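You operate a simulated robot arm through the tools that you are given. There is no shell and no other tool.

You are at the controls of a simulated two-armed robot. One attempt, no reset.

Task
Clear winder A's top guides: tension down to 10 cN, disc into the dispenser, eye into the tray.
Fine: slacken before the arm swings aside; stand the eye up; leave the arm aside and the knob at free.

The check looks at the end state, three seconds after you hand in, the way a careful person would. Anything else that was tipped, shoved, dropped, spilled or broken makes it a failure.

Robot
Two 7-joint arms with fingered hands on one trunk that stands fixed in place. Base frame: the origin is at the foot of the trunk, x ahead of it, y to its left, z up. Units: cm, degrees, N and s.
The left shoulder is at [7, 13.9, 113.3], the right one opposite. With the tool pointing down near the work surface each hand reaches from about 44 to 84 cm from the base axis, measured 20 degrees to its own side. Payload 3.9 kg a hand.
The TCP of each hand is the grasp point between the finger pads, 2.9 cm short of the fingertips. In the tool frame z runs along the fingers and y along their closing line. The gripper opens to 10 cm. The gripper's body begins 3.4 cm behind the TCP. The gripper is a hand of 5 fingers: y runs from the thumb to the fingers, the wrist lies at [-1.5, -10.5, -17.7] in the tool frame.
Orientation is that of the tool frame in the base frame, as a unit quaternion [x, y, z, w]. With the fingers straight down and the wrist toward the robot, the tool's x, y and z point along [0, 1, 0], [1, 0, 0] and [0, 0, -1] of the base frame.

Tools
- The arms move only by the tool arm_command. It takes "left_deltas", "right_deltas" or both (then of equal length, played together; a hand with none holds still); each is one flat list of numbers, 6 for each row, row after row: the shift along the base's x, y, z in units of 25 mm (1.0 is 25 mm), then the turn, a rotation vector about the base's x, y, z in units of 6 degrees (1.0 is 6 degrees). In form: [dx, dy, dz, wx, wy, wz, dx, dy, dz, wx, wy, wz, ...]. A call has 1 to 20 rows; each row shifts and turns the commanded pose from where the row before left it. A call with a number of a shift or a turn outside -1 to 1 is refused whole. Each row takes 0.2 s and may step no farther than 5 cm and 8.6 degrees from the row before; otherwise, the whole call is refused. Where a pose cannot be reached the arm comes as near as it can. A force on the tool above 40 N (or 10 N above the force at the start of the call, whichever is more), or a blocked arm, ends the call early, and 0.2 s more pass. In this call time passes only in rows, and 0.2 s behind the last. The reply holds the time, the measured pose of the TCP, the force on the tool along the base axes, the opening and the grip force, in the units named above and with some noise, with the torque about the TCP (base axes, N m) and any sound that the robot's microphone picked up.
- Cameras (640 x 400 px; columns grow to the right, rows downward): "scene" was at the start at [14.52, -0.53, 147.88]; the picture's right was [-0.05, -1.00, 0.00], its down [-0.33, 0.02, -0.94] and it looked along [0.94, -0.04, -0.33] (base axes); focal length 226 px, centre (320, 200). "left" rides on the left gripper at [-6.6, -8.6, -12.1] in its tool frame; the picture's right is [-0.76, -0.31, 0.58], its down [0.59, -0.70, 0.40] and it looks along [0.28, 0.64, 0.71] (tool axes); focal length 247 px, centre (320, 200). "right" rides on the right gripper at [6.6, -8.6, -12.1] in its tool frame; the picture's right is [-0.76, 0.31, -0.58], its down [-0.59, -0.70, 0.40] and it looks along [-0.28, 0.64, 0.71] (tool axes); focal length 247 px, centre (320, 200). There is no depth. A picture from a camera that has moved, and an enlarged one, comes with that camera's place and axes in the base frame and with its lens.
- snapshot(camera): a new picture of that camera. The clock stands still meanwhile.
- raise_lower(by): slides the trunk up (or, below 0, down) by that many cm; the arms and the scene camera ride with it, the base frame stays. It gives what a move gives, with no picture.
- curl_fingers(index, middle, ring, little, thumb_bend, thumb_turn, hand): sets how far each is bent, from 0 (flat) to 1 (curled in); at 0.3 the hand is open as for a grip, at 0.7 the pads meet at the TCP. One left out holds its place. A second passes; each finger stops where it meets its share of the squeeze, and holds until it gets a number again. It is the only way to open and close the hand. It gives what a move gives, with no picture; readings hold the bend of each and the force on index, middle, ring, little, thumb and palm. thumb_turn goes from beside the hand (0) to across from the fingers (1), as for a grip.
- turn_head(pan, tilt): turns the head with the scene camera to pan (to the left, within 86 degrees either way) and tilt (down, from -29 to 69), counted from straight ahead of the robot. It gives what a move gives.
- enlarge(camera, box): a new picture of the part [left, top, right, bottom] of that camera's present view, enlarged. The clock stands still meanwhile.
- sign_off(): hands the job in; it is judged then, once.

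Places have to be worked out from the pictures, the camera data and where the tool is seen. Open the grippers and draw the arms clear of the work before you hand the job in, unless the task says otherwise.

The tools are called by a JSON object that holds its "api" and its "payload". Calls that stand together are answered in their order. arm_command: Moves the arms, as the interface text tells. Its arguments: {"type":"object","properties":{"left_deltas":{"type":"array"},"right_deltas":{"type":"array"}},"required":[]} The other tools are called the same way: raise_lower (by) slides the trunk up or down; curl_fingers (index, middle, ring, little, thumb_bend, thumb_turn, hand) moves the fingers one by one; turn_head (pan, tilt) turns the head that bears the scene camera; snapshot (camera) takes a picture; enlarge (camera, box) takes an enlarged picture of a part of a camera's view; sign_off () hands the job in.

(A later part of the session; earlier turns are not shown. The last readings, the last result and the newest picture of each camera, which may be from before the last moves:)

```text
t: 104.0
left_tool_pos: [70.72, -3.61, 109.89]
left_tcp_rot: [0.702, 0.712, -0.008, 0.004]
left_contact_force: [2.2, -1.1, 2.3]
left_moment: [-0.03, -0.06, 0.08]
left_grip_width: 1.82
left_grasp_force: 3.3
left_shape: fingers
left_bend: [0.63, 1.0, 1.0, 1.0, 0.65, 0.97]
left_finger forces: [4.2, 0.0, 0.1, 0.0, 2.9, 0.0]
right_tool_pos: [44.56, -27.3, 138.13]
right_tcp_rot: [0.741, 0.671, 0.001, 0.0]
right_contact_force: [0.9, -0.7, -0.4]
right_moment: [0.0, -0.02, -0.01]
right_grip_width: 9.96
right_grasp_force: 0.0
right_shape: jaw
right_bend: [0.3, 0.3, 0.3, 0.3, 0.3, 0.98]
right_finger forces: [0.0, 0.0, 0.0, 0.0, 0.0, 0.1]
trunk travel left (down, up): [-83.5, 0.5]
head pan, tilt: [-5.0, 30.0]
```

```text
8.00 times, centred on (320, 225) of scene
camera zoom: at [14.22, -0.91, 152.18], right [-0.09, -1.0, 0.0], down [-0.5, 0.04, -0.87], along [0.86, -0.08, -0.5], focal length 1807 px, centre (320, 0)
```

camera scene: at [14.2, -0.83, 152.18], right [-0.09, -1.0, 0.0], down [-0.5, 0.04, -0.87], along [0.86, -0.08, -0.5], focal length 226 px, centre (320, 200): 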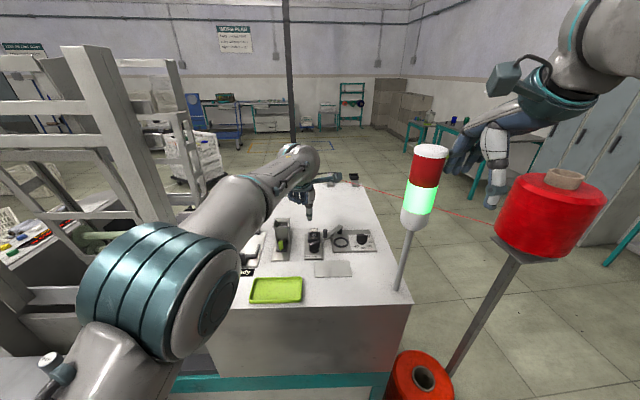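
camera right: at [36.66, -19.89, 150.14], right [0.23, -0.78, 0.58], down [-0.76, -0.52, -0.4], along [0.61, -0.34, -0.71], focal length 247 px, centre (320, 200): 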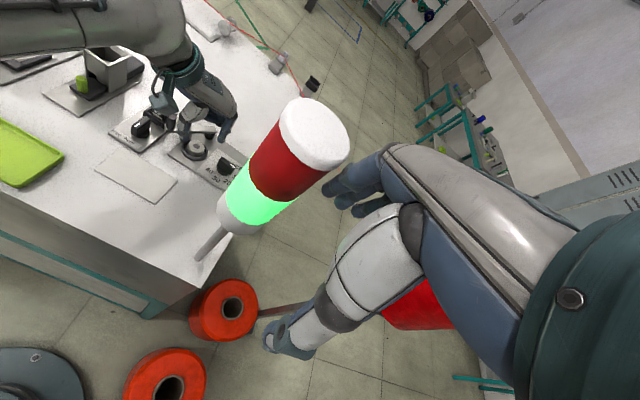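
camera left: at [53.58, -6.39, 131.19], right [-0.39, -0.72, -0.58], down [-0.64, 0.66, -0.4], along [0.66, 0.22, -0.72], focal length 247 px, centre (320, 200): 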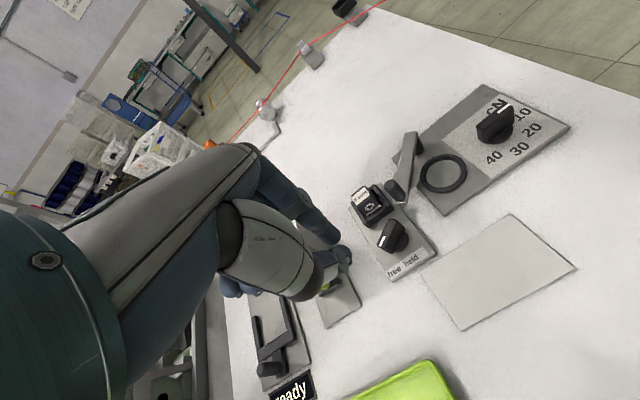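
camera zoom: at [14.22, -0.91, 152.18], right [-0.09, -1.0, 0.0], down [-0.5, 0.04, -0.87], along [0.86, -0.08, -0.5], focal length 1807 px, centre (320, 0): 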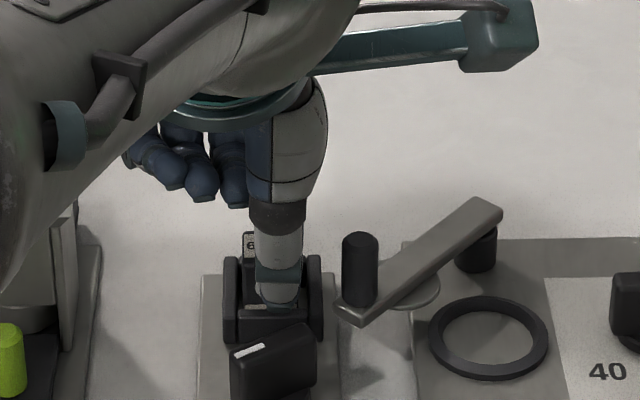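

Gripped at 1.82 cm width. I squeeze a little more and lift slowly, watching for resistance.

{"api": "curl_fingers", "payload": {"hand": "left", "index": 0.72, "thumb_bend": 0.72}}

{"api": "arm_command", "payload": {"left_deltas": [0, 0, 0.1, 0, 0, 0, 0, 0, 0.15, 0, 0, 0, 0, 0, 0.2, 0, 0, 0, 0, 0, 0.2, 0, 0, 0, 0, 0, 0, 0, 0, 0]}}

{"api": "enlarge", "payload": {"camera": "scene", "box": [290, 200, 350, 250]}}

{"api": "enlarge", "payload": {"camera": "right", "box": [110, 60, 210, 150]}}

```text
t: 105.0
left_tool_pos: [70.66, -3.5, 109.86]
left_tcp_rot: [0.703, 0.711, -0.01, 0.005]
left_contact_force: [1.4, -0.2, 2.4]
left_moment: [-0.03, -0.04, 0.03]
left_grip_width: 1.72
left_grasp_force: 7.4
left_shape: fingers
left_bend: [0.63, 1.0, 1.0, 1.0, 0.67, 0.97]
left_finger forces: [7.9, 0.0, 0.0, 0.1, 6.6, 0.0]
right_tool_pos: [44.54, -27.22, 138.17]
right_tcp_rot: [0.741, 0.672, 0.0, 0.001]
right_contact_force: [-0.1, 0.1, 0.5]
right_moment: [0.02, 0.0, 0.0]
right_grip_width: 9.99
right_grasp_force: 0.0
right_shape: jaw
right_bend: [0.3, 0.3, 0.3, 0.3, 0.3, 0.98]
right_finger forces: [0.0, 0.0, 0.0, 0.0, 0.0, 0.0]
trunk travel left (down, up): [-83.5, 0.5]
head pan, tilt: [-5.0, 30.0]
```

```text
t: 106.2
left_tool_pos: [70.71, -3.3, 110.88]
left_tcp_rot: [0.702, 0.712, -0.013, 0.002]
left_contact_force: [0.6, -0.2, -0.3]
left_moment: [0.0, -0.07, 0.01]
left_grip_width: 1.73
left_grasp_force: 7.2
left_shape: fingers
left_bend: [0.63, 1.0, 1.0, 1.0, 0.66, 0.97]
left_finger forces: [7.5, 0.0, 0.0, 0.0, 6.7, 0.1]
right_tool_pos: [44.62, -27.33, 138.06]
right_tcp_rot: [0.74, 0.672, 0.001, 0.001]
right_contact_force: [-1.3, -0.3, -0.1]
right_moment: [0.01, -0.02, 0.02]
right_grip_width: 9.95
right_grasp_force: 0.1
right_shape: jaw
right_bend: [0.3, 0.3, 0.3, 0.3, 0.3, 0.98]
right_finger forces: [0.0, 0.0, 0.0, 0.0, 0.0, 0.0]
trunk travel left (down, up): [-83.5, 0.5]
head pan, tilt: [-5.0, 30.0]
```

```text
8.00 times, centred on (320, 225) of scene
camera zoom: at [14.25, -0.89, 152.17], right [-0.09, -1.0, 0.0], down [-0.5, 0.04, -0.87], along [0.86, -0.08, -0.5], focal length 1807 px, centre (320, 0)
```

zoom: 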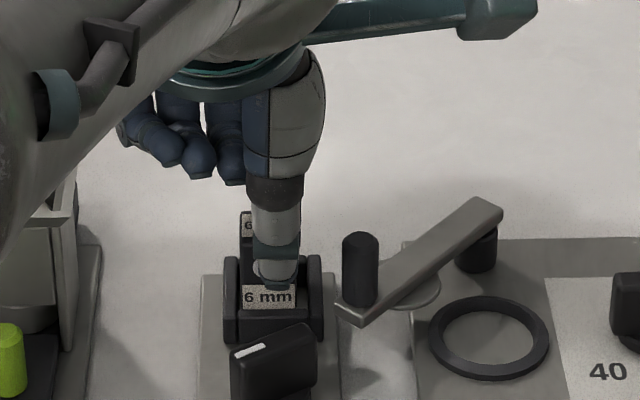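

```text
4.44 times, centred on (160, 105) of right
camera zoom: at [36.68, -19.89, 150.14], right [0.23, -0.78, 0.58], down [-0.76, -0.52, -0.4], along [0.61, -0.34, -0.71], focal length 1098 px, centre (1031, 622)
```

zoom: 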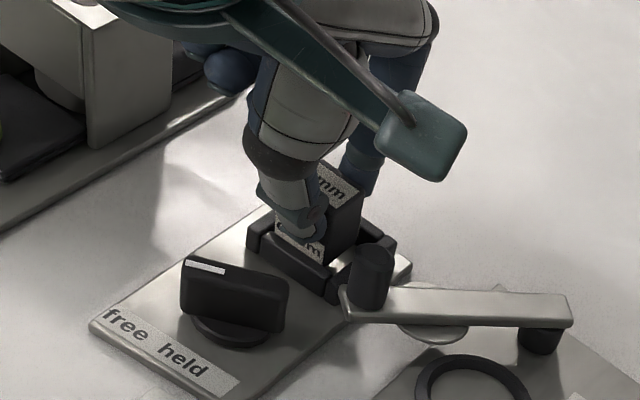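

The eye slides out freely — the knob is indeed free. I lift it clear and carry it toward the tray.

{"api": "arm_command", "payload": {"left_deltas": [0, 0, 0.5, 0, 0, 0, 0, 0, 0.8, 0, 0, 0, 0, 0, 0.9, 0, 0, 0, 0, 0, 0.9, 0, 0, 0, -0.5, 0.2, 0.6, 0, 0, 0, -0.7, 0.4, 0.2, 0, 0, 0, 0, 0, 0, 0, 0, 0]}}

{"api": "snapshot", "payload": {"camera": "scene"}}

{"api": "snapshot", "payload": {"camera": "left"}}

```text
t: 107.8
left_tool_pos: [67.6, -1.58, 120.75]
left_tcp_rot: [0.702, 0.712, -0.013, 0.003]
left_contact_force: [-0.1, 0.1, 0.4]
left_moment: [-0.01, 0.0, 0.0]
left_grip_width: 1.71
left_grasp_force: 7.5
left_shape: fingers
left_bend: [0.63, 1.0, 1.0, 1.0, 0.66, 0.97]
left_finger forces: [6.9, 0.0, 0.1, 0.0, 6.9, 0.1]
right_tool_pos: [44.44, -27.29, 138.24]
right_tcp_rot: [0.741, 0.672, 0.001, 0.002]
right_contact_force: [0.0, 0.1, 0.5]
right_moment: [-0.03, 0.0, -0.03]
right_grip_width: 9.99
right_grasp_force: 0.0
right_shape: jaw
right_bend: [0.3, 0.3, 0.3, 0.3, 0.3, 0.98]
right_finger forces: [0.0, 0.0, 0.0, 0.0, 0.1, 0.0]
trunk travel left (down, up): [-83.5, 0.5]
head pan, tilt: [-5.0, 30.0]
```

```text
taken
camera scene: at [14.05, -0.93, 152.2], right [-0.09, -1.0, 0.0], down [-0.5, 0.04, -0.87], along [0.86, -0.08, -0.5], focal length 226 px, centre (320, 200)
```

scene: 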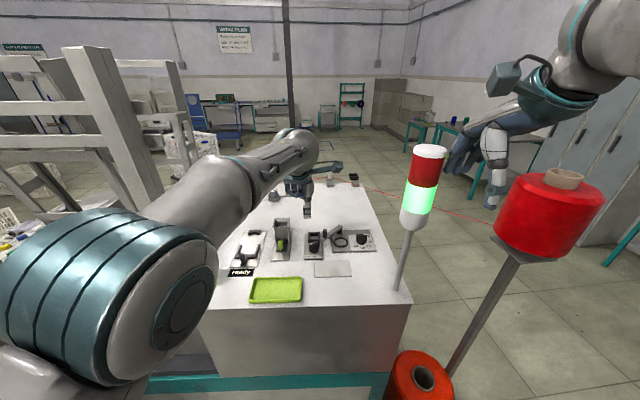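

```text
taken
camera left: at [59.38, -8.02, 133.07], right [-0.3, -0.77, -0.56], down [-0.72, 0.57, -0.4], along [0.63, 0.28, -0.73], focal length 247 px, centre (320, 200)
```

left: 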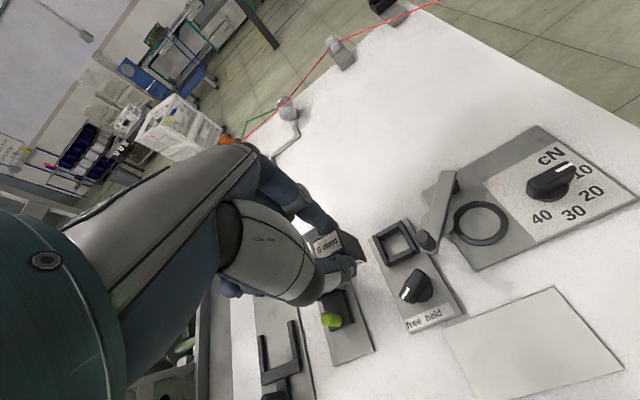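

The block hangs upright in the pinch. I move back over the tray.

{"api": "arm_command", "payload": {"left_deltas": [-0.8, 0.5, 0, 0, 0, 0, -0.87, 0.5, 0, 0, 0, 0, -0.87, 0.5, 0, 0, 0, 0, -0.87, 0.5, 0, 0, 0, 0, -0.87, 0.5, 0, 0, 0, 0, -0.87, 0.5, 0, 0, 0, 0, 0, 0, 0, 0, 0, 0]}}

{"api": "snapshot", "payload": {"camera": "scene"}}

{"api": "snapshot", "payload": {"camera": "left"}}

{"api": "snapshot", "payload": {"camera": "right"}}

```text
t: 109.4
left_tool_pos: [54.2, 4.08, 120.85]
left_tcp_rot: [0.711, 0.704, -0.001, -0.002]
left_contact_force: [0.2, -0.4, -0.7]
left_moment: [0.0, 0.02, 0.0]
left_grip_width: 1.69
left_grasp_force: 7.1
left_shape: fingers
left_bend: [0.63, 1.0, 1.0, 1.0, 0.66, 0.97]
left_finger forces: [7.0, 0.0, 0.0, 0.1, 6.9, 0.0]
right_tool_pos: [44.59, -27.38, 138.1]
right_tcp_rot: [0.741, 0.671, 0.001, 0.001]
right_contact_force: [0.9, 0.0, 0.8]
right_moment: [0.0, 0.01, -0.01]
right_grip_width: 10.0
right_grasp_force: 0.0
right_shape: jaw
right_bend: [0.3, 0.3, 0.3, 0.3, 0.3, 0.98]
right_finger forces: [0.0, 0.0, 0.1, 0.0, 0.1, 0.0]
trunk travel left (down, up): [-83.5, 0.5]
head pan, tilt: [-5.0, 30.0]
```

```text
taken
camera scene: at [14.2, -1.11, 152.18], right [-0.09, -1.0, 0.0], down [-0.5, 0.04, -0.87], along [0.86, -0.07, -0.5], focal length 226 px, centre (320, 200)
```

scene: 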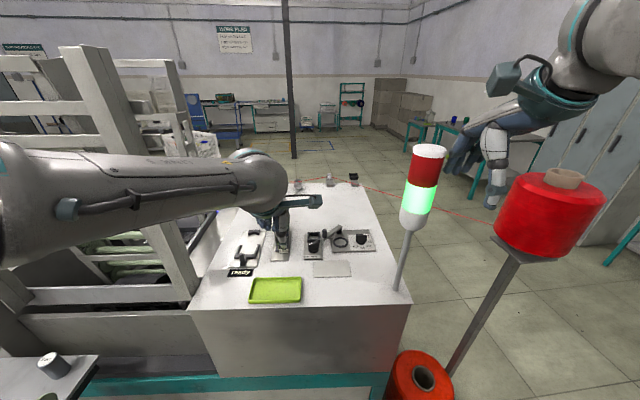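

```text
taken
camera left: at [45.63, -2.45, 132.95], right [-0.32, -0.75, -0.58], down [-0.7, 0.6, -0.39], along [0.64, 0.28, -0.72], focal length 247 px, centre (320, 200)
```

left: 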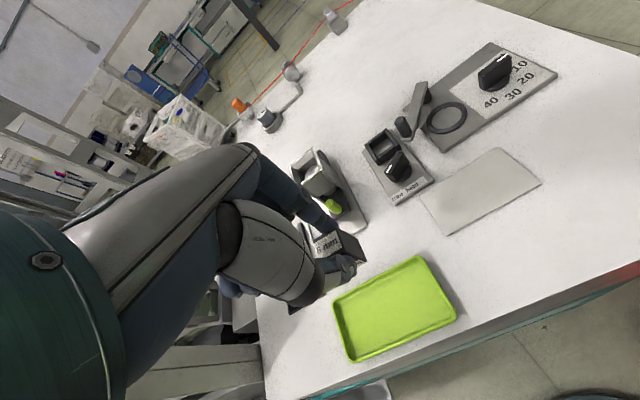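

```text
taken
camera right: at [36.64, -20.1, 150.11], right [0.23, -0.78, 0.58], down [-0.76, -0.52, -0.4], along [0.61, -0.34, -0.71], focal length 247 px, centre (320, 200)
```

right: 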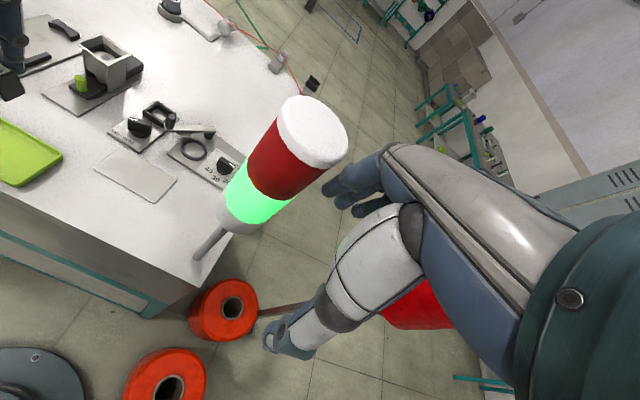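

Tray rim spans x ≈ 49–55, y ≈ 0.7–12.6. I move the block over its centre and check that it hangs upright.

{"api": "arm_command", "payload": {"left_deltas": [-0.4, 0.6, -0.4, 0, 0, 0, -0.44, 0.6, -0.6, 0, 0, 0, 0, 0, -0.7, 0, 0, 0, 0, 0, 0, 0, 0, 0]}}

{"api": "enlarge", "payload": {"camera": "scene", "box": [220, 200, 340, 320]}}

{"api": "enlarge", "payload": {"camera": "left", "box": [270, 180, 470, 340]}}

{"api": "snapshot", "payload": {"camera": "right"}}

```text
t: 110.4
left_tool_pos: [52.07, 7.28, 116.65]
left_tcp_rot: [0.71, 0.704, -0.002, -0.001]
left_contact_force: [0.3, 0.2, 0.1]
left_moment: [0.01, 0.0, 0.01]
left_grip_width: 1.68
left_grasp_force: 7.1
left_shape: fingers
left_bend: [0.63, 1.0, 1.0, 1.0, 0.66, 0.97]
left_finger forces: [7.0, 0.1, 0.0, 0.0, 7.0, 0.1]
right_tool_pos: [44.59, -27.09, 138.22]
right_tcp_rot: [0.741, 0.672, 0.0, 0.002]
right_contact_force: [0.1, 0.1, 0.0]
right_moment: [-0.02, -0.02, 0.0]
right_grip_width: 9.96
right_grasp_force: 0.0
right_shape: jaw
right_bend: [0.3, 0.3, 0.3, 0.3, 0.3, 0.98]
right_finger forces: [0.0, 0.0, 0.0, 0.1, 0.0, 0.1]
trunk travel left (down, up): [-83.5, 0.5]
head pan, tilt: [-5.0, 30.0]
```

```text
3.33 times, centred on (280, 260) of scene
camera zoom: at [14.21, -0.79, 152.18], right [-0.09, -1.0, 0.0], down [-0.5, 0.04, -0.87], along [0.86, -0.08, -0.5], focal length 753 px, centre (453, 0)
```

zoom: 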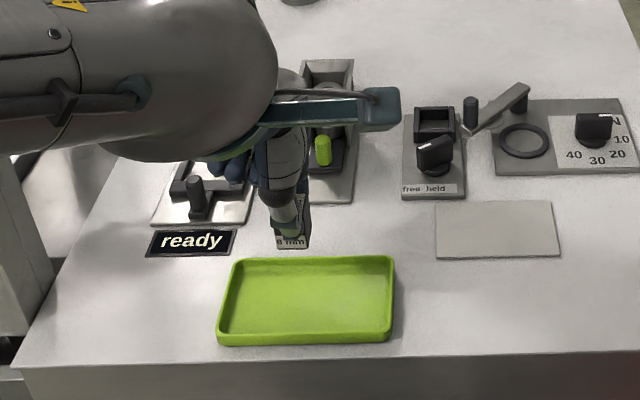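

```text
2.50 times, centred on (370, 260) of left
camera zoom: at [43.51, 0.85, 128.62], right [-0.32, -0.75, -0.57], down [-0.7, 0.6, -0.4], along [0.64, 0.28, -0.72], focal length 617 px, centre (195, 50)
```

zoom: 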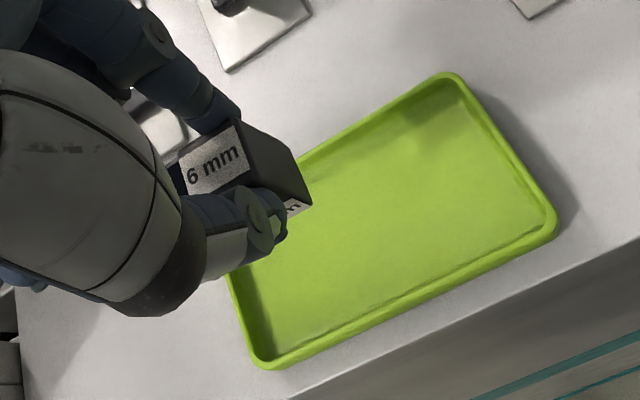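

```text
taken
camera right: at [36.65, -19.8, 150.16], right [0.23, -0.78, 0.58], down [-0.76, -0.52, -0.4], along [0.61, -0.35, -0.71], focal length 247 px, centre (320, 200)
```

right: 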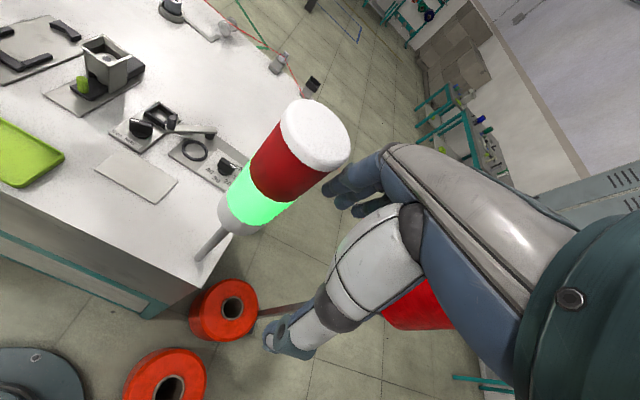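

The drop point projects to the tray's middle. I zoom on the held block to check it's plumb.

{"api": "enlarge", "payload": {"camera": "scene", "box": [290, 245, 330, 285]}}

{"api": "enlarge", "payload": {"camera": "scene", "box": [255, 235, 325, 285]}}

{"api": "enlarge", "payload": {"camera": "left", "box": [310, 210, 380, 270]}}

```text
10.00 times, centred on (310, 265) of scene
camera zoom: at [14.21, -0.79, 152.18], right [-0.09, -1.0, 0.0], down [-0.5, 0.04, -0.87], along [0.86, -0.08, -0.5], focal length 2258 px, centre (420, -450)
```

zoom: 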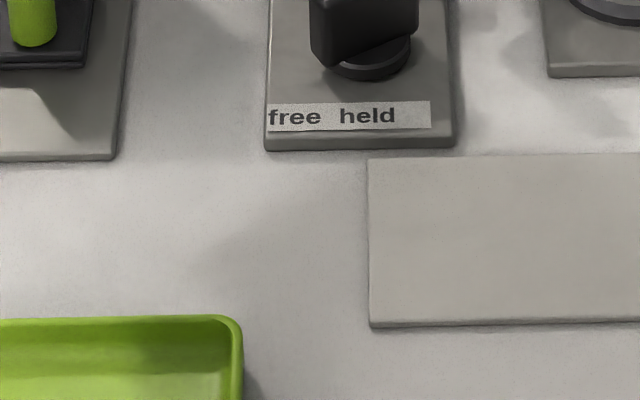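

```text
8.00 times, centred on (290, 260) of scene
camera zoom: at [14.21, -0.79, 152.18], right [-0.09, -1.0, 0.0], down [-0.5, 0.04, -0.87], along [0.86, -0.08, -0.5], focal length 1807 px, centre (560, -280)
```

zoom: 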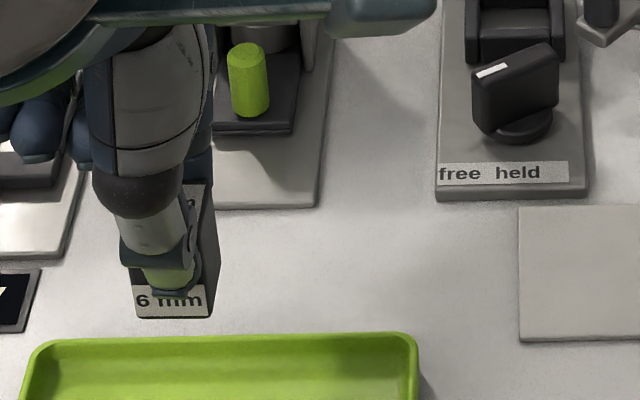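

```text
6.67 times, centred on (345, 240) of left
camera zoom: at [43.51, 0.85, 128.62], right [-0.32, -0.75, -0.57], down [-0.7, 0.6, -0.4], along [0.64, 0.28, -0.72], focal length 1646 px, centre (153, -67)
```

zoom: 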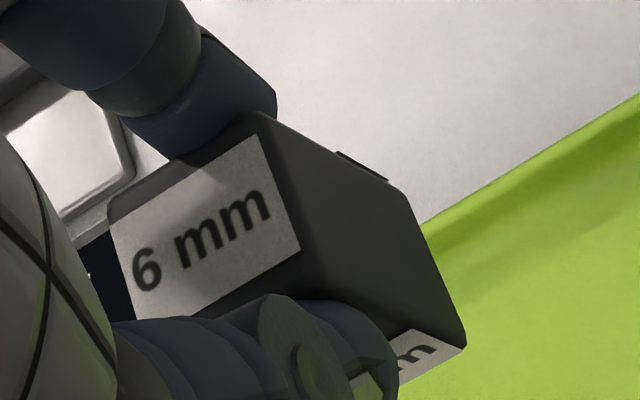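

The block looks plumb. I lower to just above the tray floor, then creep down until I feel contact.

{"api": "arm_command", "payload": {"left_deltas": [0, 0, -0.7, 0, 0, 0, 0, 0, -0.7, 0, 0, 0, 0, 0, -0.5, 0, 0, 0, 0, 0, -0.3, 0, 0, 0, 0, 0, 0, 0, 0, 0]}}

{"api": "enlarge", "payload": {"camera": "scene", "box": [240, 250, 320, 310]}}

{"api": "enlarge", "payload": {"camera": "left", "box": [290, 190, 430, 310]}}

```text
t: 111.6
left_tool_pos: [52.18, 7.27, 111.03]
left_tcp_rot: [0.711, 0.703, -0.002, -0.002]
left_contact_force: [-0.2, 0.3, 0.1]
left_moment: [-0.02, 0.01, 0.01]
left_grip_width: 1.7
left_grasp_force: 6.9
left_shape: fingers
left_bend: [0.63, 1.0, 1.0, 1.0, 0.66, 0.97]
left_finger forces: [7.0, 0.0, 0.1, 0.0, 7.0, 0.0]
right_tool_pos: [44.59, -27.27, 138.19]
right_tcp_rot: [0.741, 0.671, 0.0, 0.001]
right_contact_force: [0.1, 0.4, 0.2]
right_moment: [0.0, -0.01, 0.03]
right_grip_width: 10.0
right_grasp_force: 0.1
right_shape: jaw
right_bend: [0.3, 0.3, 0.3, 0.3, 0.3, 0.98]
right_finger forces: [0.1, 0.0, 0.0, 0.1, 0.0, 0.0]
trunk travel left (down, up): [-83.5, 0.5]
head pan, tilt: [-5.0, 30.0]
```

```text
6.67 times, centred on (280, 280) of scene
camera zoom: at [14.21, -0.87, 152.18], right [-0.09, -1.0, 0.0], down [-0.5, 0.04, -0.87], along [0.86, -0.08, -0.5], focal length 1506 px, centre (587, -333)
```

zoom: 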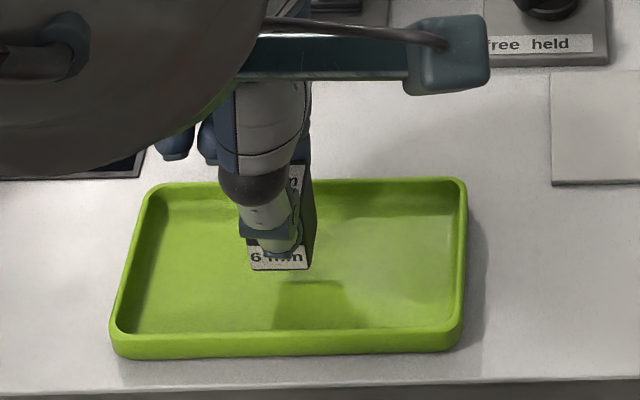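

```text
3.33 times, centred on (360, 250) of left
camera zoom: at [43.56, 0.81, 123.14], right [-0.32, -0.75, -0.58], down [-0.7, 0.6, -0.4], along [0.64, 0.28, -0.72], focal length 823 px, centre (187, 33)
```

zoom: 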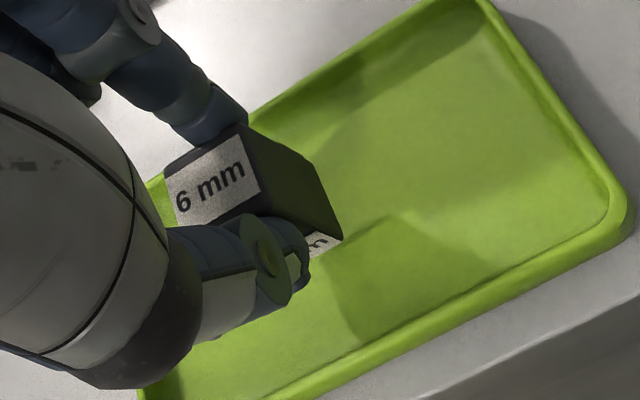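

The block and its shadow are inside the tray, still ~1 cm up. I creep down 1 cm.

{"api": "arm_command", "payload": {"left_deltas": [0, 0, -0.12, 0, 0, 0, 0, 0, -0.12, 0, 0, 0, 0, 0, -0.1, 0, 0, 0, 0, 0, 0, 0, 0, 0]}}

{"api": "enlarge", "payload": {"camera": "scene", "box": [240, 250, 320, 310]}}

```text
t: 112.6
left_tool_pos: [52.09, 7.31, 110.18]
left_tcp_rot: [0.711, 0.703, -0.002, -0.002]
left_contact_force: [0.4, 0.3, -0.5]
left_moment: [-0.03, -0.01, 0.01]
left_grip_width: 1.7
left_grasp_force: 7.3
left_shape: fingers
left_bend: [0.63, 1.0, 1.0, 1.0, 0.66, 0.97]
left_finger forces: [7.0, 0.1, 0.0, 0.0, 7.0, 0.0]
right_tool_pos: [44.66, -27.17, 138.15]
right_tcp_rot: [0.741, 0.672, 0.0, 0.001]
right_contact_force: [0.2, 0.1, 0.8]
right_moment: [0.0, 0.02, 0.0]
right_grip_width: 10.02
right_grasp_force: 0.0
right_shape: jaw
right_bend: [0.3, 0.3, 0.3, 0.3, 0.3, 0.98]
right_finger forces: [0.0, 0.1, 0.0, 0.0, 0.1, 0.0]
trunk travel left (down, up): [-83.5, 0.5]
head pan, tilt: [-5.0, 30.0]
```

```text
6.67 times, centred on (280, 280) of scene
camera zoom: at [14.22, -0.9, 152.18], right [-0.09, -1.0, 0.0], down [-0.5, 0.04, -0.87], along [0.86, -0.08, -0.5], focal length 1506 px, centre (587, -333)
```

zoom: 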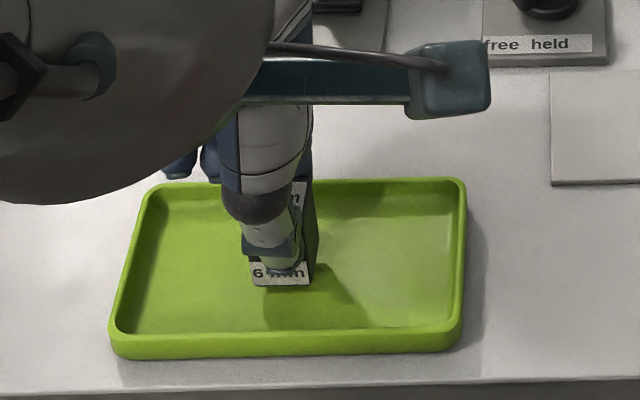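

Still unloaded; the shadow is closing. I keep creeping down in 2 mm steps.

{"api": "arm_command", "payload": {"left_deltas": [0, 0, -0.08, 0, 0, 0, 0, 0, -0.08, 0, 0, 0, 0, 0, 0, 0, 0, 0]}}

{"api": "enlarge", "payload": {"camera": "scene", "box": [260, 260, 310, 300]}}

```text
t: 113.4
left_tool_pos: [52.09, 7.26, 109.8]
left_tcp_rot: [0.71, 0.704, -0.002, -0.001]
left_contact_force: [-0.3, 0.8, -1.6]
left_moment: [0.0, 0.04, 0.0]
left_grip_width: 1.73
left_grasp_force: 7.0
left_shape: fingers
left_bend: [0.63, 1.0, 1.0, 1.0, 0.66, 0.97]
left_finger forces: [7.0, 0.0, 0.0, 0.0, 7.1, 0.1]
right_tool_pos: [44.62, -27.24, 138.17]
right_tcp_rot: [0.741, 0.671, 0.001, 0.001]
right_contact_force: [-0.8, 0.2, 0.0]
right_moment: [0.0, 0.02, 0.04]
right_grip_width: 9.99
right_grasp_force: 0.0
right_shape: jaw
right_bend: [0.3, 0.3, 0.3, 0.3, 0.3, 0.98]
right_finger forces: [0.0, 0.1, 0.0, 0.0, 0.1, 0.0]
trunk travel left (down, up): [-83.5, 0.5]
head pan, tilt: [-5.0, 30.0]
```

```text
10.00 times, centred on (285, 280) of scene
camera zoom: at [14.22, -0.88, 152.18], right [-0.09, -1.0, 0.0], down [-0.5, 0.04, -0.87], along [0.86, -0.08, -0.5], focal length 2258 px, centre (670, -600)
```

zoom: 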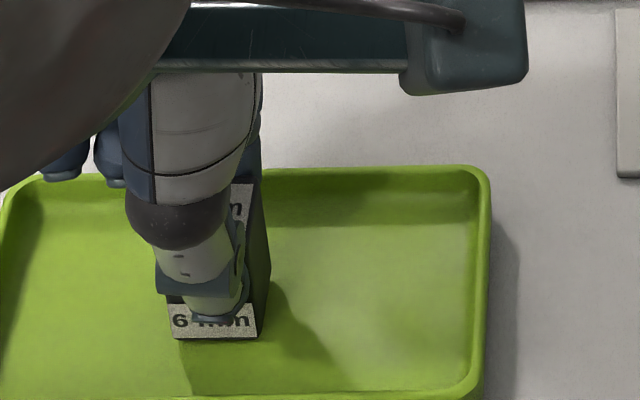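

Close to touching. Another 4 mm in two steps.

{"api": "arm_command", "payload": {"left_deltas": [0, 0, -0.08, 0, 0, 0, 0, 0, -0.08, 0, 0, 0, 0, 0, 0, 0, 0, 0]}}

{"api": "enlarge", "payload": {"camera": "scene", "box": [260, 260, 310, 300]}}

```text
t: 114.2
left_tool_pos: [52.12, 7.4, 109.62]
left_tcp_rot: [0.71, 0.704, -0.001, -0.001]
left_contact_force: [1.9, 0.0, 8.5]
left_moment: [-0.03, 0.01, 0.03]
left_grip_width: 1.69
left_grasp_force: 7.7
left_shape: fingers
left_bend: [0.62, 1.0, 1.0, 1.0, 0.67, 0.97]
left_finger forces: [8.8, 0.0, 0.1, 0.1, 7.3, 0.1]
right_tool_pos: [44.55, -27.31, 138.15]
right_tcp_rot: [0.741, 0.671, 0.0, 0.0]
right_contact_force: [0.0, -0.3, 0.5]
right_moment: [0.03, -0.01, 0.03]
right_grip_width: 9.99
right_grasp_force: 0.1
right_shape: jaw
right_bend: [0.3, 0.3, 0.3, 0.3, 0.3, 0.98]
right_finger forces: [0.1, 0.1, 0.0, 0.0, 0.0, 0.0]
trunk travel left (down, up): [-83.5, 0.5]
head pan, tilt: [-5.0, 30.0]
```

```text
10.00 times, centred on (285, 280) of scene
camera zoom: at [14.15, -0.91, 152.19], right [-0.09, -1.0, 0.0], down [-0.5, 0.04, -0.87], along [0.86, -0.08, -0.5], focal length 2258 px, centre (670, -600)
```

zoom: 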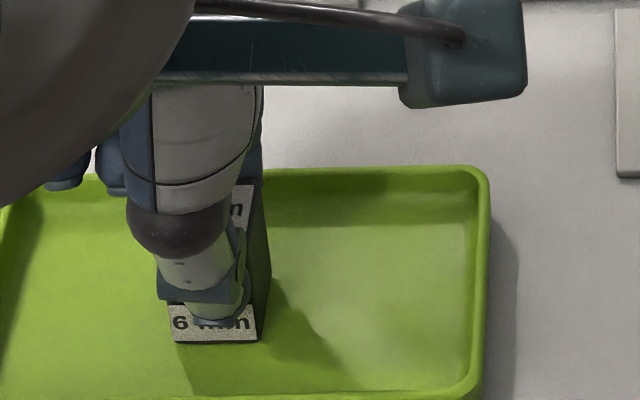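

Touchdown (8.5 N). I relieve it by about 1 mm and open the fingers in two gentle stages.

{"api": "arm_command", "payload": {"left_deltas": [0, 0, 0.05, 0, 0, 0, 0, 0, 0, 0, 0, 0]}}

{"api": "curl_fingers", "payload": {"hand": "left", "index": 0.59, "thumb_bend": 0.63}}

{"api": "curl_fingers", "payload": {"hand": "left", "index": 0.53, "thumb_bend": 0.55}}

{"api": "enlarge", "payload": {"camera": "scene", "box": [260, 260, 310, 300]}}

{"api": "enlarge", "payload": {"camera": "left", "box": [290, 190, 430, 310]}}

```text
t: 114.8
left_tool_pos: [52.08, 7.25, 109.59]
left_tcp_rot: [0.71, 0.704, -0.001, -0.002]
left_contact_force: [2.6, 0.5, 6.3]
left_moment: [-0.07, -0.05, -0.01]
left_grip_width: 1.69
left_grasp_force: 8.0
left_shape: fingers
left_bend: [0.62, 1.0, 1.0, 1.0, 0.67, 0.97]
left_finger forces: [8.7, 0.1, 0.1, 0.0, 7.0, 0.0]
right_tool_pos: [44.49, -27.32, 138.19]
right_tcp_rot: [0.741, 0.672, 0.0, 0.001]
right_contact_force: [0.4, -0.4, 0.2]
right_moment: [0.0, -0.02, 0.05]
right_grip_width: 9.97
right_grasp_force: 0.0
right_shape: jaw
right_bend: [0.3, 0.3, 0.3, 0.3, 0.3, 0.98]
right_finger forces: [0.0, 0.0, 0.1, 0.0, 0.0, 0.0]
trunk travel left (down, up): [-83.5, 0.5]
head pan, tilt: [-5.0, 30.0]
```

```text
t: 115.8
left_tool_pos: [52.14, 7.28, 109.5]
left_tcp_rot: [0.71, 0.704, -0.002, -0.002]
left_contact_force: [-1.1, 0.8, 0.1]
left_moment: [-0.01, -0.02, 0.07]
left_grip_width: 2.31
left_grasp_force: 0.1
left_shape: fingers
left_bend: [0.59, 1.0, 1.0, 1.0, 0.63, 0.97]
left_finger forces: [0.1, 0.1, 0.0, 0.0, 0.1, 0.1]
right_tool_pos: [44.6, -27.27, 138.13]
right_tcp_rot: [0.74, 0.672, 0.001, 0.0]
right_contact_force: [-0.1, 0.3, -0.6]
right_moment: [-0.02, -0.01, 0.02]
right_grip_width: 9.98
right_grasp_force: 0.0
right_shape: jaw
right_bend: [0.3, 0.3, 0.3, 0.3, 0.3, 0.98]
right_finger forces: [0.0, 0.0, 0.0, 0.1, 0.1, 0.0]
trunk travel left (down, up): [-83.5, 0.5]
head pan, tilt: [-5.0, 30.0]
```

```text
t: 116.8
left_tool_pos: [52.05, 7.27, 109.47]
left_tcp_rot: [0.711, 0.703, -0.002, -0.001]
left_contact_force: [-0.5, 0.2, -0.3]
left_moment: [-0.02, 0.02, 0.0]
left_grip_width: 3.99
left_grasp_force: 0.0
left_shape: fingers
left_bend: [0.53, 1.0, 1.0, 1.0, 0.55, 0.97]
left_finger forces: [0.0, 0.0, 0.0, 0.0, 0.0, 0.0]
right_tool_pos: [44.7, -27.24, 138.11]
right_tcp_rot: [0.741, 0.672, 0.0, 0.001]
right_contact_force: [0.6, 1.2, -0.7]
right_moment: [0.02, 0.0, 0.02]
right_grip_width: 9.99
right_grasp_force: 0.1
right_shape: jaw
right_bend: [0.3, 0.3, 0.3, 0.3, 0.3, 0.98]
right_finger forces: [0.0, 0.1, 0.0, 0.1, 0.1, 0.0]
trunk travel left (down, up): [-83.5, 0.5]
head pan, tilt: [-5.0, 30.0]
```

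```text
10.00 times, centred on (285, 280) of scene
camera zoom: at [14.22, -0.9, 152.18], right [-0.09, -1.0, 0.0], down [-0.5, 0.04, -0.87], along [0.86, -0.08, -0.5], focal length 2258 px, centre (670, -600)
```

zoom: 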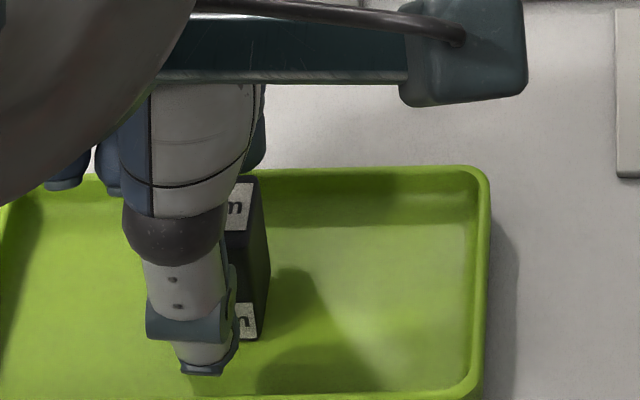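

```text
3.33 times, centred on (360, 250) of left
camera zoom: at [43.57, 0.79, 121.6], right [-0.32, -0.75, -0.58], down [-0.7, 0.6, -0.4], along [0.64, 0.28, -0.72], focal length 823 px, centre (187, 33)
```

zoom: 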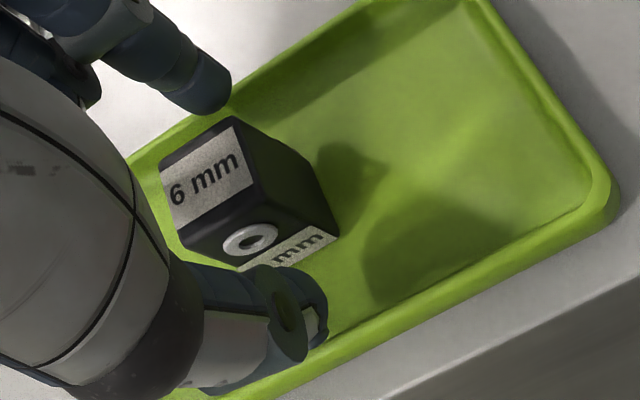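

The eye stands upright in the tray. I rise straight up to clear it, then inspect everything.

{"api": "arm_command", "payload": {"left_deltas": [0, 0, 0.4, 0, 0, 0, 0, 0, 0.8, 0, 0, 0, 0, 0, 0.9, 0, 0, 0, 0, 0, 0.9, 0, 0, 0, 0, 0, 0.9, 0, 0, 0, -0.4, 0.3, 0.9, 0, 0, 0, -0.8, 0.5, 0.8, 0, 0, 0, -0.8, 0.5, 0.8, 0, 0, 0, -0.8, 0.4, 0.6, 0, 0, 0, 0, 0, 0, 0, 0, 0]}}

{"api": "snapshot", "payload": {"camera": "scene"}}

{"api": "snapshot", "payload": {"camera": "left"}}

```text
t: 119.0
left_tool_pos: [45.08, 11.66, 127.04]
left_tcp_rot: [0.71, 0.704, -0.002, -0.002]
left_contact_force: [-0.2, 0.0, -0.5]
left_moment: [0.0, -0.01, 0.01]
left_grip_width: 4.01
left_grasp_force: 0.2
left_shape: fingers
left_bend: [0.53, 1.0, 1.0, 1.0, 0.55, 0.98]
left_finger forces: [0.1, 0.0, 0.0, 0.1, 0.1, 0.1]
right_tool_pos: [44.58, -27.25, 138.15]
right_tcp_rot: [0.741, 0.671, 0.001, 0.001]
right_contact_force: [0.9, 0.1, 0.8]
right_moment: [0.0, 0.01, 0.01]
right_grip_width: 9.99
right_grasp_force: 0.0
right_shape: jaw
right_bend: [0.3, 0.3, 0.3, 0.3, 0.3, 0.98]
right_finger forces: [0.0, 0.0, 0.1, 0.1, 0.0, 0.1]
trunk travel left (down, up): [-83.5, 0.5]
head pan, tilt: [-5.0, 30.0]
```

```text
taken
camera scene: at [14.26, -0.94, 152.17], right [-0.09, -1.0, 0.0], down [-0.5, 0.04, -0.87], along [0.86, -0.08, -0.5], focal length 226 px, centre (320, 200)
```

scene: 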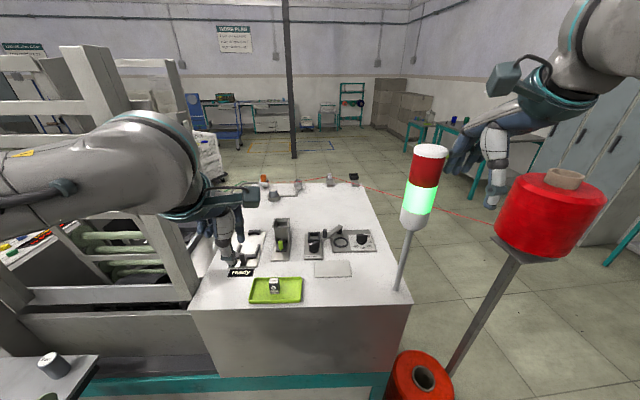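

```text
taken
camera left: at [36.58, 5.09, 139.17], right [-0.32, -0.75, -0.58], down [-0.7, 0.6, -0.39], along [0.64, 0.28, -0.72], focal length 247 px, centre (320, 200)
```

left: 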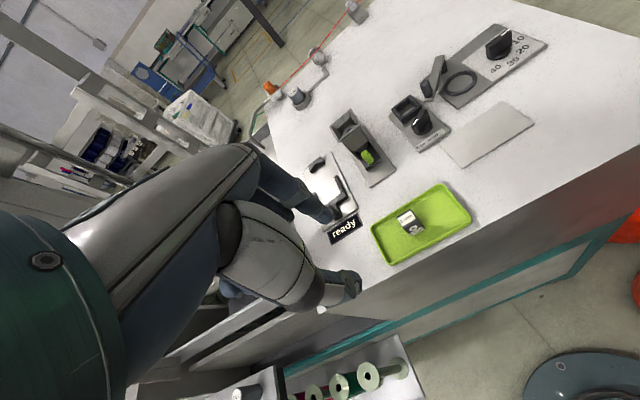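

Now I inspect the end state of each fixture up close.

{"api": "enlarge", "payload": {"camera": "scene", "box": [295, 222, 380, 262]}}

{"api": "enlarge", "payload": {"camera": "scene", "box": [298, 228, 330, 262]}}

{"api": "enlarge", "payload": {"camera": "left", "box": [380, 80, 460, 150]}}

{"api": "enlarge", "payload": {"camera": "left", "box": [330, 100, 480, 270]}}

{"api": "enlarge", "payload": {"camera": "right", "box": [60, 20, 260, 200]}}

```text
7.53 times, centred on (338, 242) of scene
camera zoom: at [14.26, -0.94, 152.17], right [-0.09, -1.0, 0.0], down [-0.5, 0.04, -0.87], along [0.86, -0.08, -0.5], focal length 1700 px, centre (188, -116)
```

zoom: 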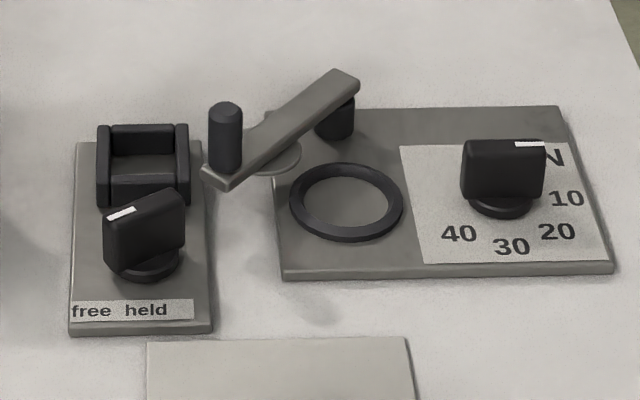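

```text
11.76 times, centred on (314, 245) of scene
camera zoom: at [14.26, -0.94, 152.17], right [-0.09, -1.0, 0.0], down [-0.5, 0.04, -0.87], along [0.86, -0.08, -0.5], focal length 2657 px, centre (391, -329)
```

zoom: 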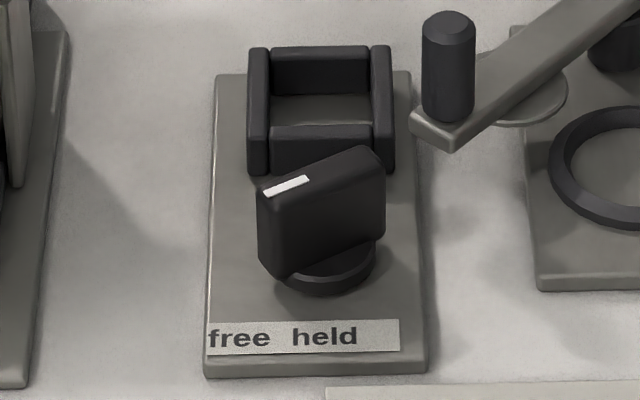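

```text
5.71 times, centred on (420, 115) of left
camera zoom: at [36.58, 5.09, 139.17], right [-0.32, -0.75, -0.58], down [-0.7, 0.6, -0.39], along [0.64, 0.28, -0.72], focal length 1411 px, centre (-251, 686)
```

zoom: 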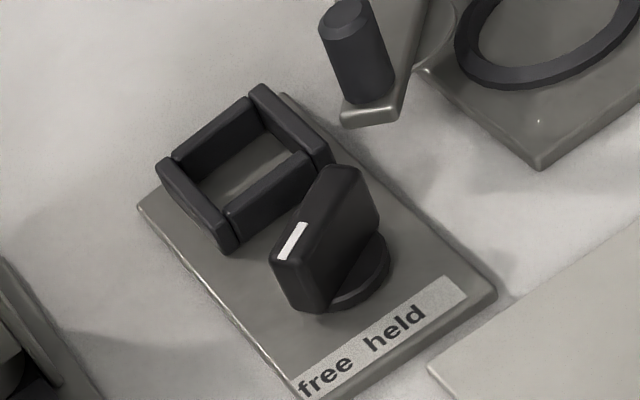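

```text
2.35 times, centred on (405, 185) of left
camera zoom: at [36.58, 5.09, 139.17], right [-0.32, -0.75, -0.58], down [-0.7, 0.6, -0.39], along [0.64, 0.28, -0.72], focal length 581 px, centre (120, 235)
```

zoom: 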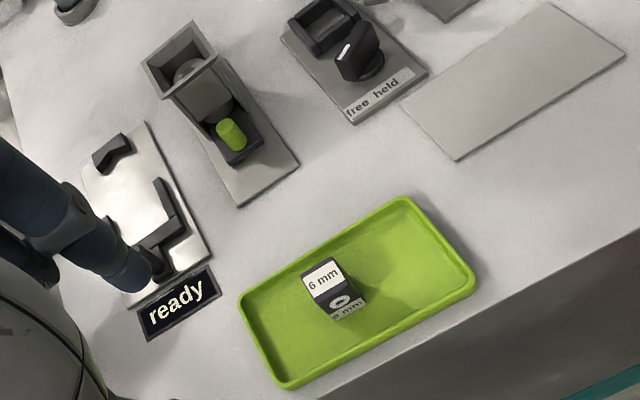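

```text
2.22 times, centred on (160, 110) of right
camera zoom: at [36.69, -19.93, 150.13], right [0.23, -0.78, 0.58], down [-0.76, -0.52, -0.4], along [0.61, -0.34, -0.71], focal length 549 px, centre (676, 400)
```

zoom: 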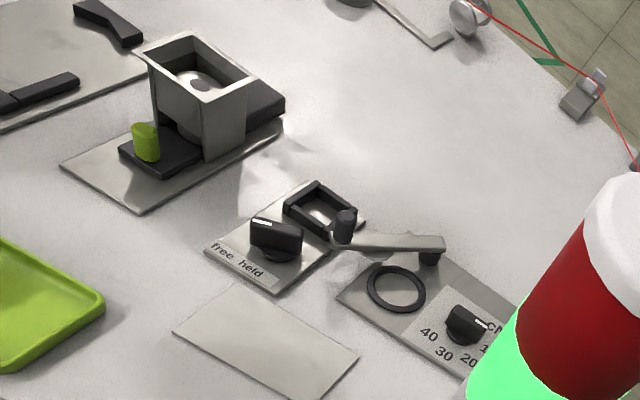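

All is in place: disc in the dispenser, eye standing in the tray, tension at 10, knob on its free stop. But the arm's pad still slightly overhangs the empty cup (≈41° swing), so I'll nudge it ~12° further aside. First I close the beak and return with the hand yawed.

{"api": "curl_fingers", "payload": {"hand": "left", "index": 0.7, "thumb_bend": 0.7}}

{"api": "arm_command", "payload": {"left_deltas": [0.8, -0.7, -0.2, 0, 0, -0.9, 0.85, -0.78, -0.4, 0, 0, -1, 0.85, -0.78, -0.4, 0, 0, -1, 0.85, -0.78, -0.4, 0, 0, -1, 0.85, -0.78, -0.4, 0, 0, -1, 0.85, -0.78, -0.4, 0, 0, -1, 0.8, -0.78, -0.4, 0, 0, -0.8, 0, 0, 0, 0, 0, 0]}}

{"api": "snapshot", "payload": {"camera": "scene"}}

```text
t: 120.0
left_tool_pos: [45.06, 11.68, 127.12]
left_tcp_rot: [0.71, 0.704, -0.002, -0.002]
left_contact_force: [-0.2, -0.3, -0.6]
left_moment: [-0.03, 0.0, -0.02]
left_grip_width: 0.18
left_grasp_force: 0.1
left_shape: fingers
left_bend: [0.7, 1.0, 1.0, 1.0, 0.7, 0.98]
left_finger forces: [0.0, 0.0, 0.1, 0.0, 0.1, 0.0]
right_tool_pos: [44.58, -27.31, 138.21]
right_tcp_rot: [0.741, 0.672, 0.001, 0.001]
right_contact_force: [0.2, -0.1, -0.2]
right_moment: [-0.02, 0.04, -0.03]
right_grip_width: 10.0
right_grasp_force: 0.1
right_shape: jaw
right_bend: [0.3, 0.3, 0.3, 0.3, 0.3, 0.98]
right_finger forces: [0.1, 0.1, 0.0, 0.0, 0.1, 0.0]
trunk travel left (down, up): [-83.5, 0.5]
head pan, tilt: [-5.0, 30.0]
```

```text
t: 121.8
left_tool_pos: [59.72, -1.94, 120.51]
left_tcp_rot: [0.909, 0.416, -0.001, -0.001]
left_contact_force: [0.4, 0.6, -0.9]
left_moment: [-0.01, 0.02, -0.03]
left_grip_width: 0.2
left_grasp_force: 0.0
left_shape: fingers
left_bend: [0.7, 1.0, 1.0, 1.0, 0.7, 0.98]
left_finger forces: [0.1, 0.0, 0.1, 0.1, 0.1, 0.1]
right_tool_pos: [44.55, -27.26, 138.07]
right_tcp_rot: [0.741, 0.671, 0.0, 0.001]
right_contact_force: [0.0, -0.3, 0.9]
right_moment: [-0.01, 0.01, 0.01]
right_grip_width: 9.97
right_grasp_force: 0.1
right_shape: jaw
right_bend: [0.3, 0.3, 0.3, 0.3, 0.3, 0.98]
right_finger forces: [0.0, 0.1, 0.0, 0.0, 0.0, 0.0]
trunk travel left (down, up): [-83.5, 0.5]
head pan, tilt: [-5.0, 30.0]
```

```text
taken
camera scene: at [14.12, -0.84, 152.19], right [-0.09, -1.0, 0.0], down [-0.5, 0.04, -0.87], along [0.86, -0.08, -0.5], focal length 226 px, centre (320, 200)
```

scene: 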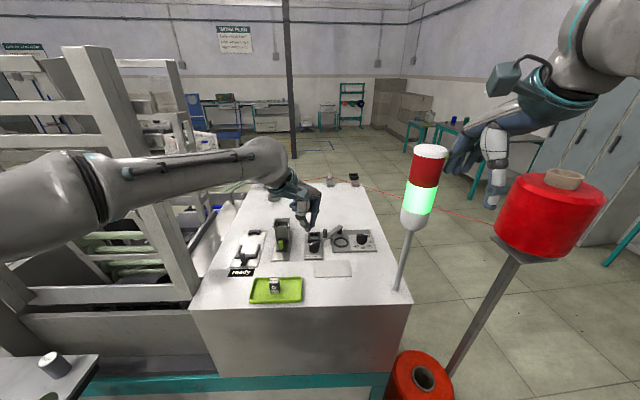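

Tracking fine at −41°. I go above the spot right-front of the handle, then lower.

{"api": "arm_command", "payload": {"left_deltas": [0.9, -0.95, -0.1, 0, 0, 0, 0.9, -0.95, -0.1, 0, 0, 0, 0.9, -1, -0.1, 0, 0, 0, 0, 0, 0, 0, 0, 0]}}

{"api": "enlarge", "payload": {"camera": "left", "box": [270, 150, 450, 300]}}

{"api": "enlarge", "payload": {"camera": "scene", "box": [290, 195, 370, 260]}}

```text
t: 122.8
left_tool_pos: [66.41, -9.23, 119.78]
left_tcp_rot: [0.909, 0.416, -0.001, -0.003]
left_contact_force: [1.1, 0.4, -0.9]
left_moment: [0.0, 0.01, -0.02]
left_grip_width: 0.15
left_grasp_force: 0.0
left_shape: fingers
left_bend: [0.7, 1.0, 1.0, 1.0, 0.7, 0.98]
left_finger forces: [0.1, 0.0, 0.0, 0.0, 0.0, 0.0]
right_tool_pos: [44.49, -27.22, 138.25]
right_tcp_rot: [0.741, 0.672, -0.001, 0.001]
right_contact_force: [-0.5, 0.4, -0.2]
right_moment: [-0.01, 0.0, 0.04]
right_grip_width: 9.99
right_grasp_force: 0.0
right_shape: jaw
right_bend: [0.3, 0.3, 0.3, 0.3, 0.3, 0.98]
right_finger forces: [0.0, 0.1, 0.0, 0.1, 0.0, 0.0]
trunk travel left (down, up): [-83.5, 0.5]
head pan, tilt: [-5.0, 30.0]
```

```text
2.67 times, centred on (360, 225) of left
camera zoom: at [55.72, -8.6, 131.9], right [-0.73, -0.37, -0.58], down [-0.15, 0.91, -0.39], along [0.67, -0.2, -0.72], focal length 659 px, centre (213, 133)
```

zoom: 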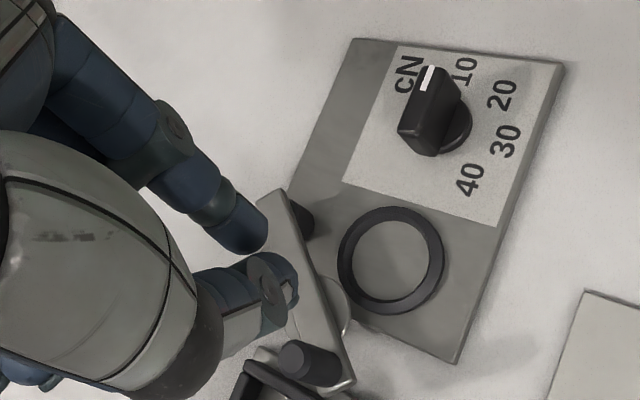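

```text
6.15 times, centred on (330, 228) of scene
camera zoom: at [14.19, -0.86, 152.18], right [-0.09, -1.0, 0.0], down [-0.5, 0.04, -0.87], along [0.86, -0.08, -0.5], focal length 1390 px, centre (258, 31)
```

zoom: 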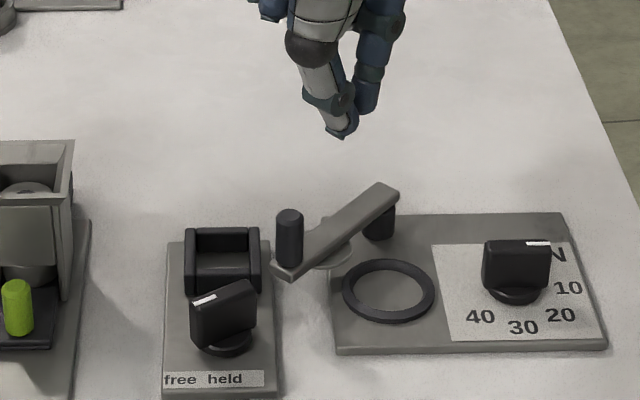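

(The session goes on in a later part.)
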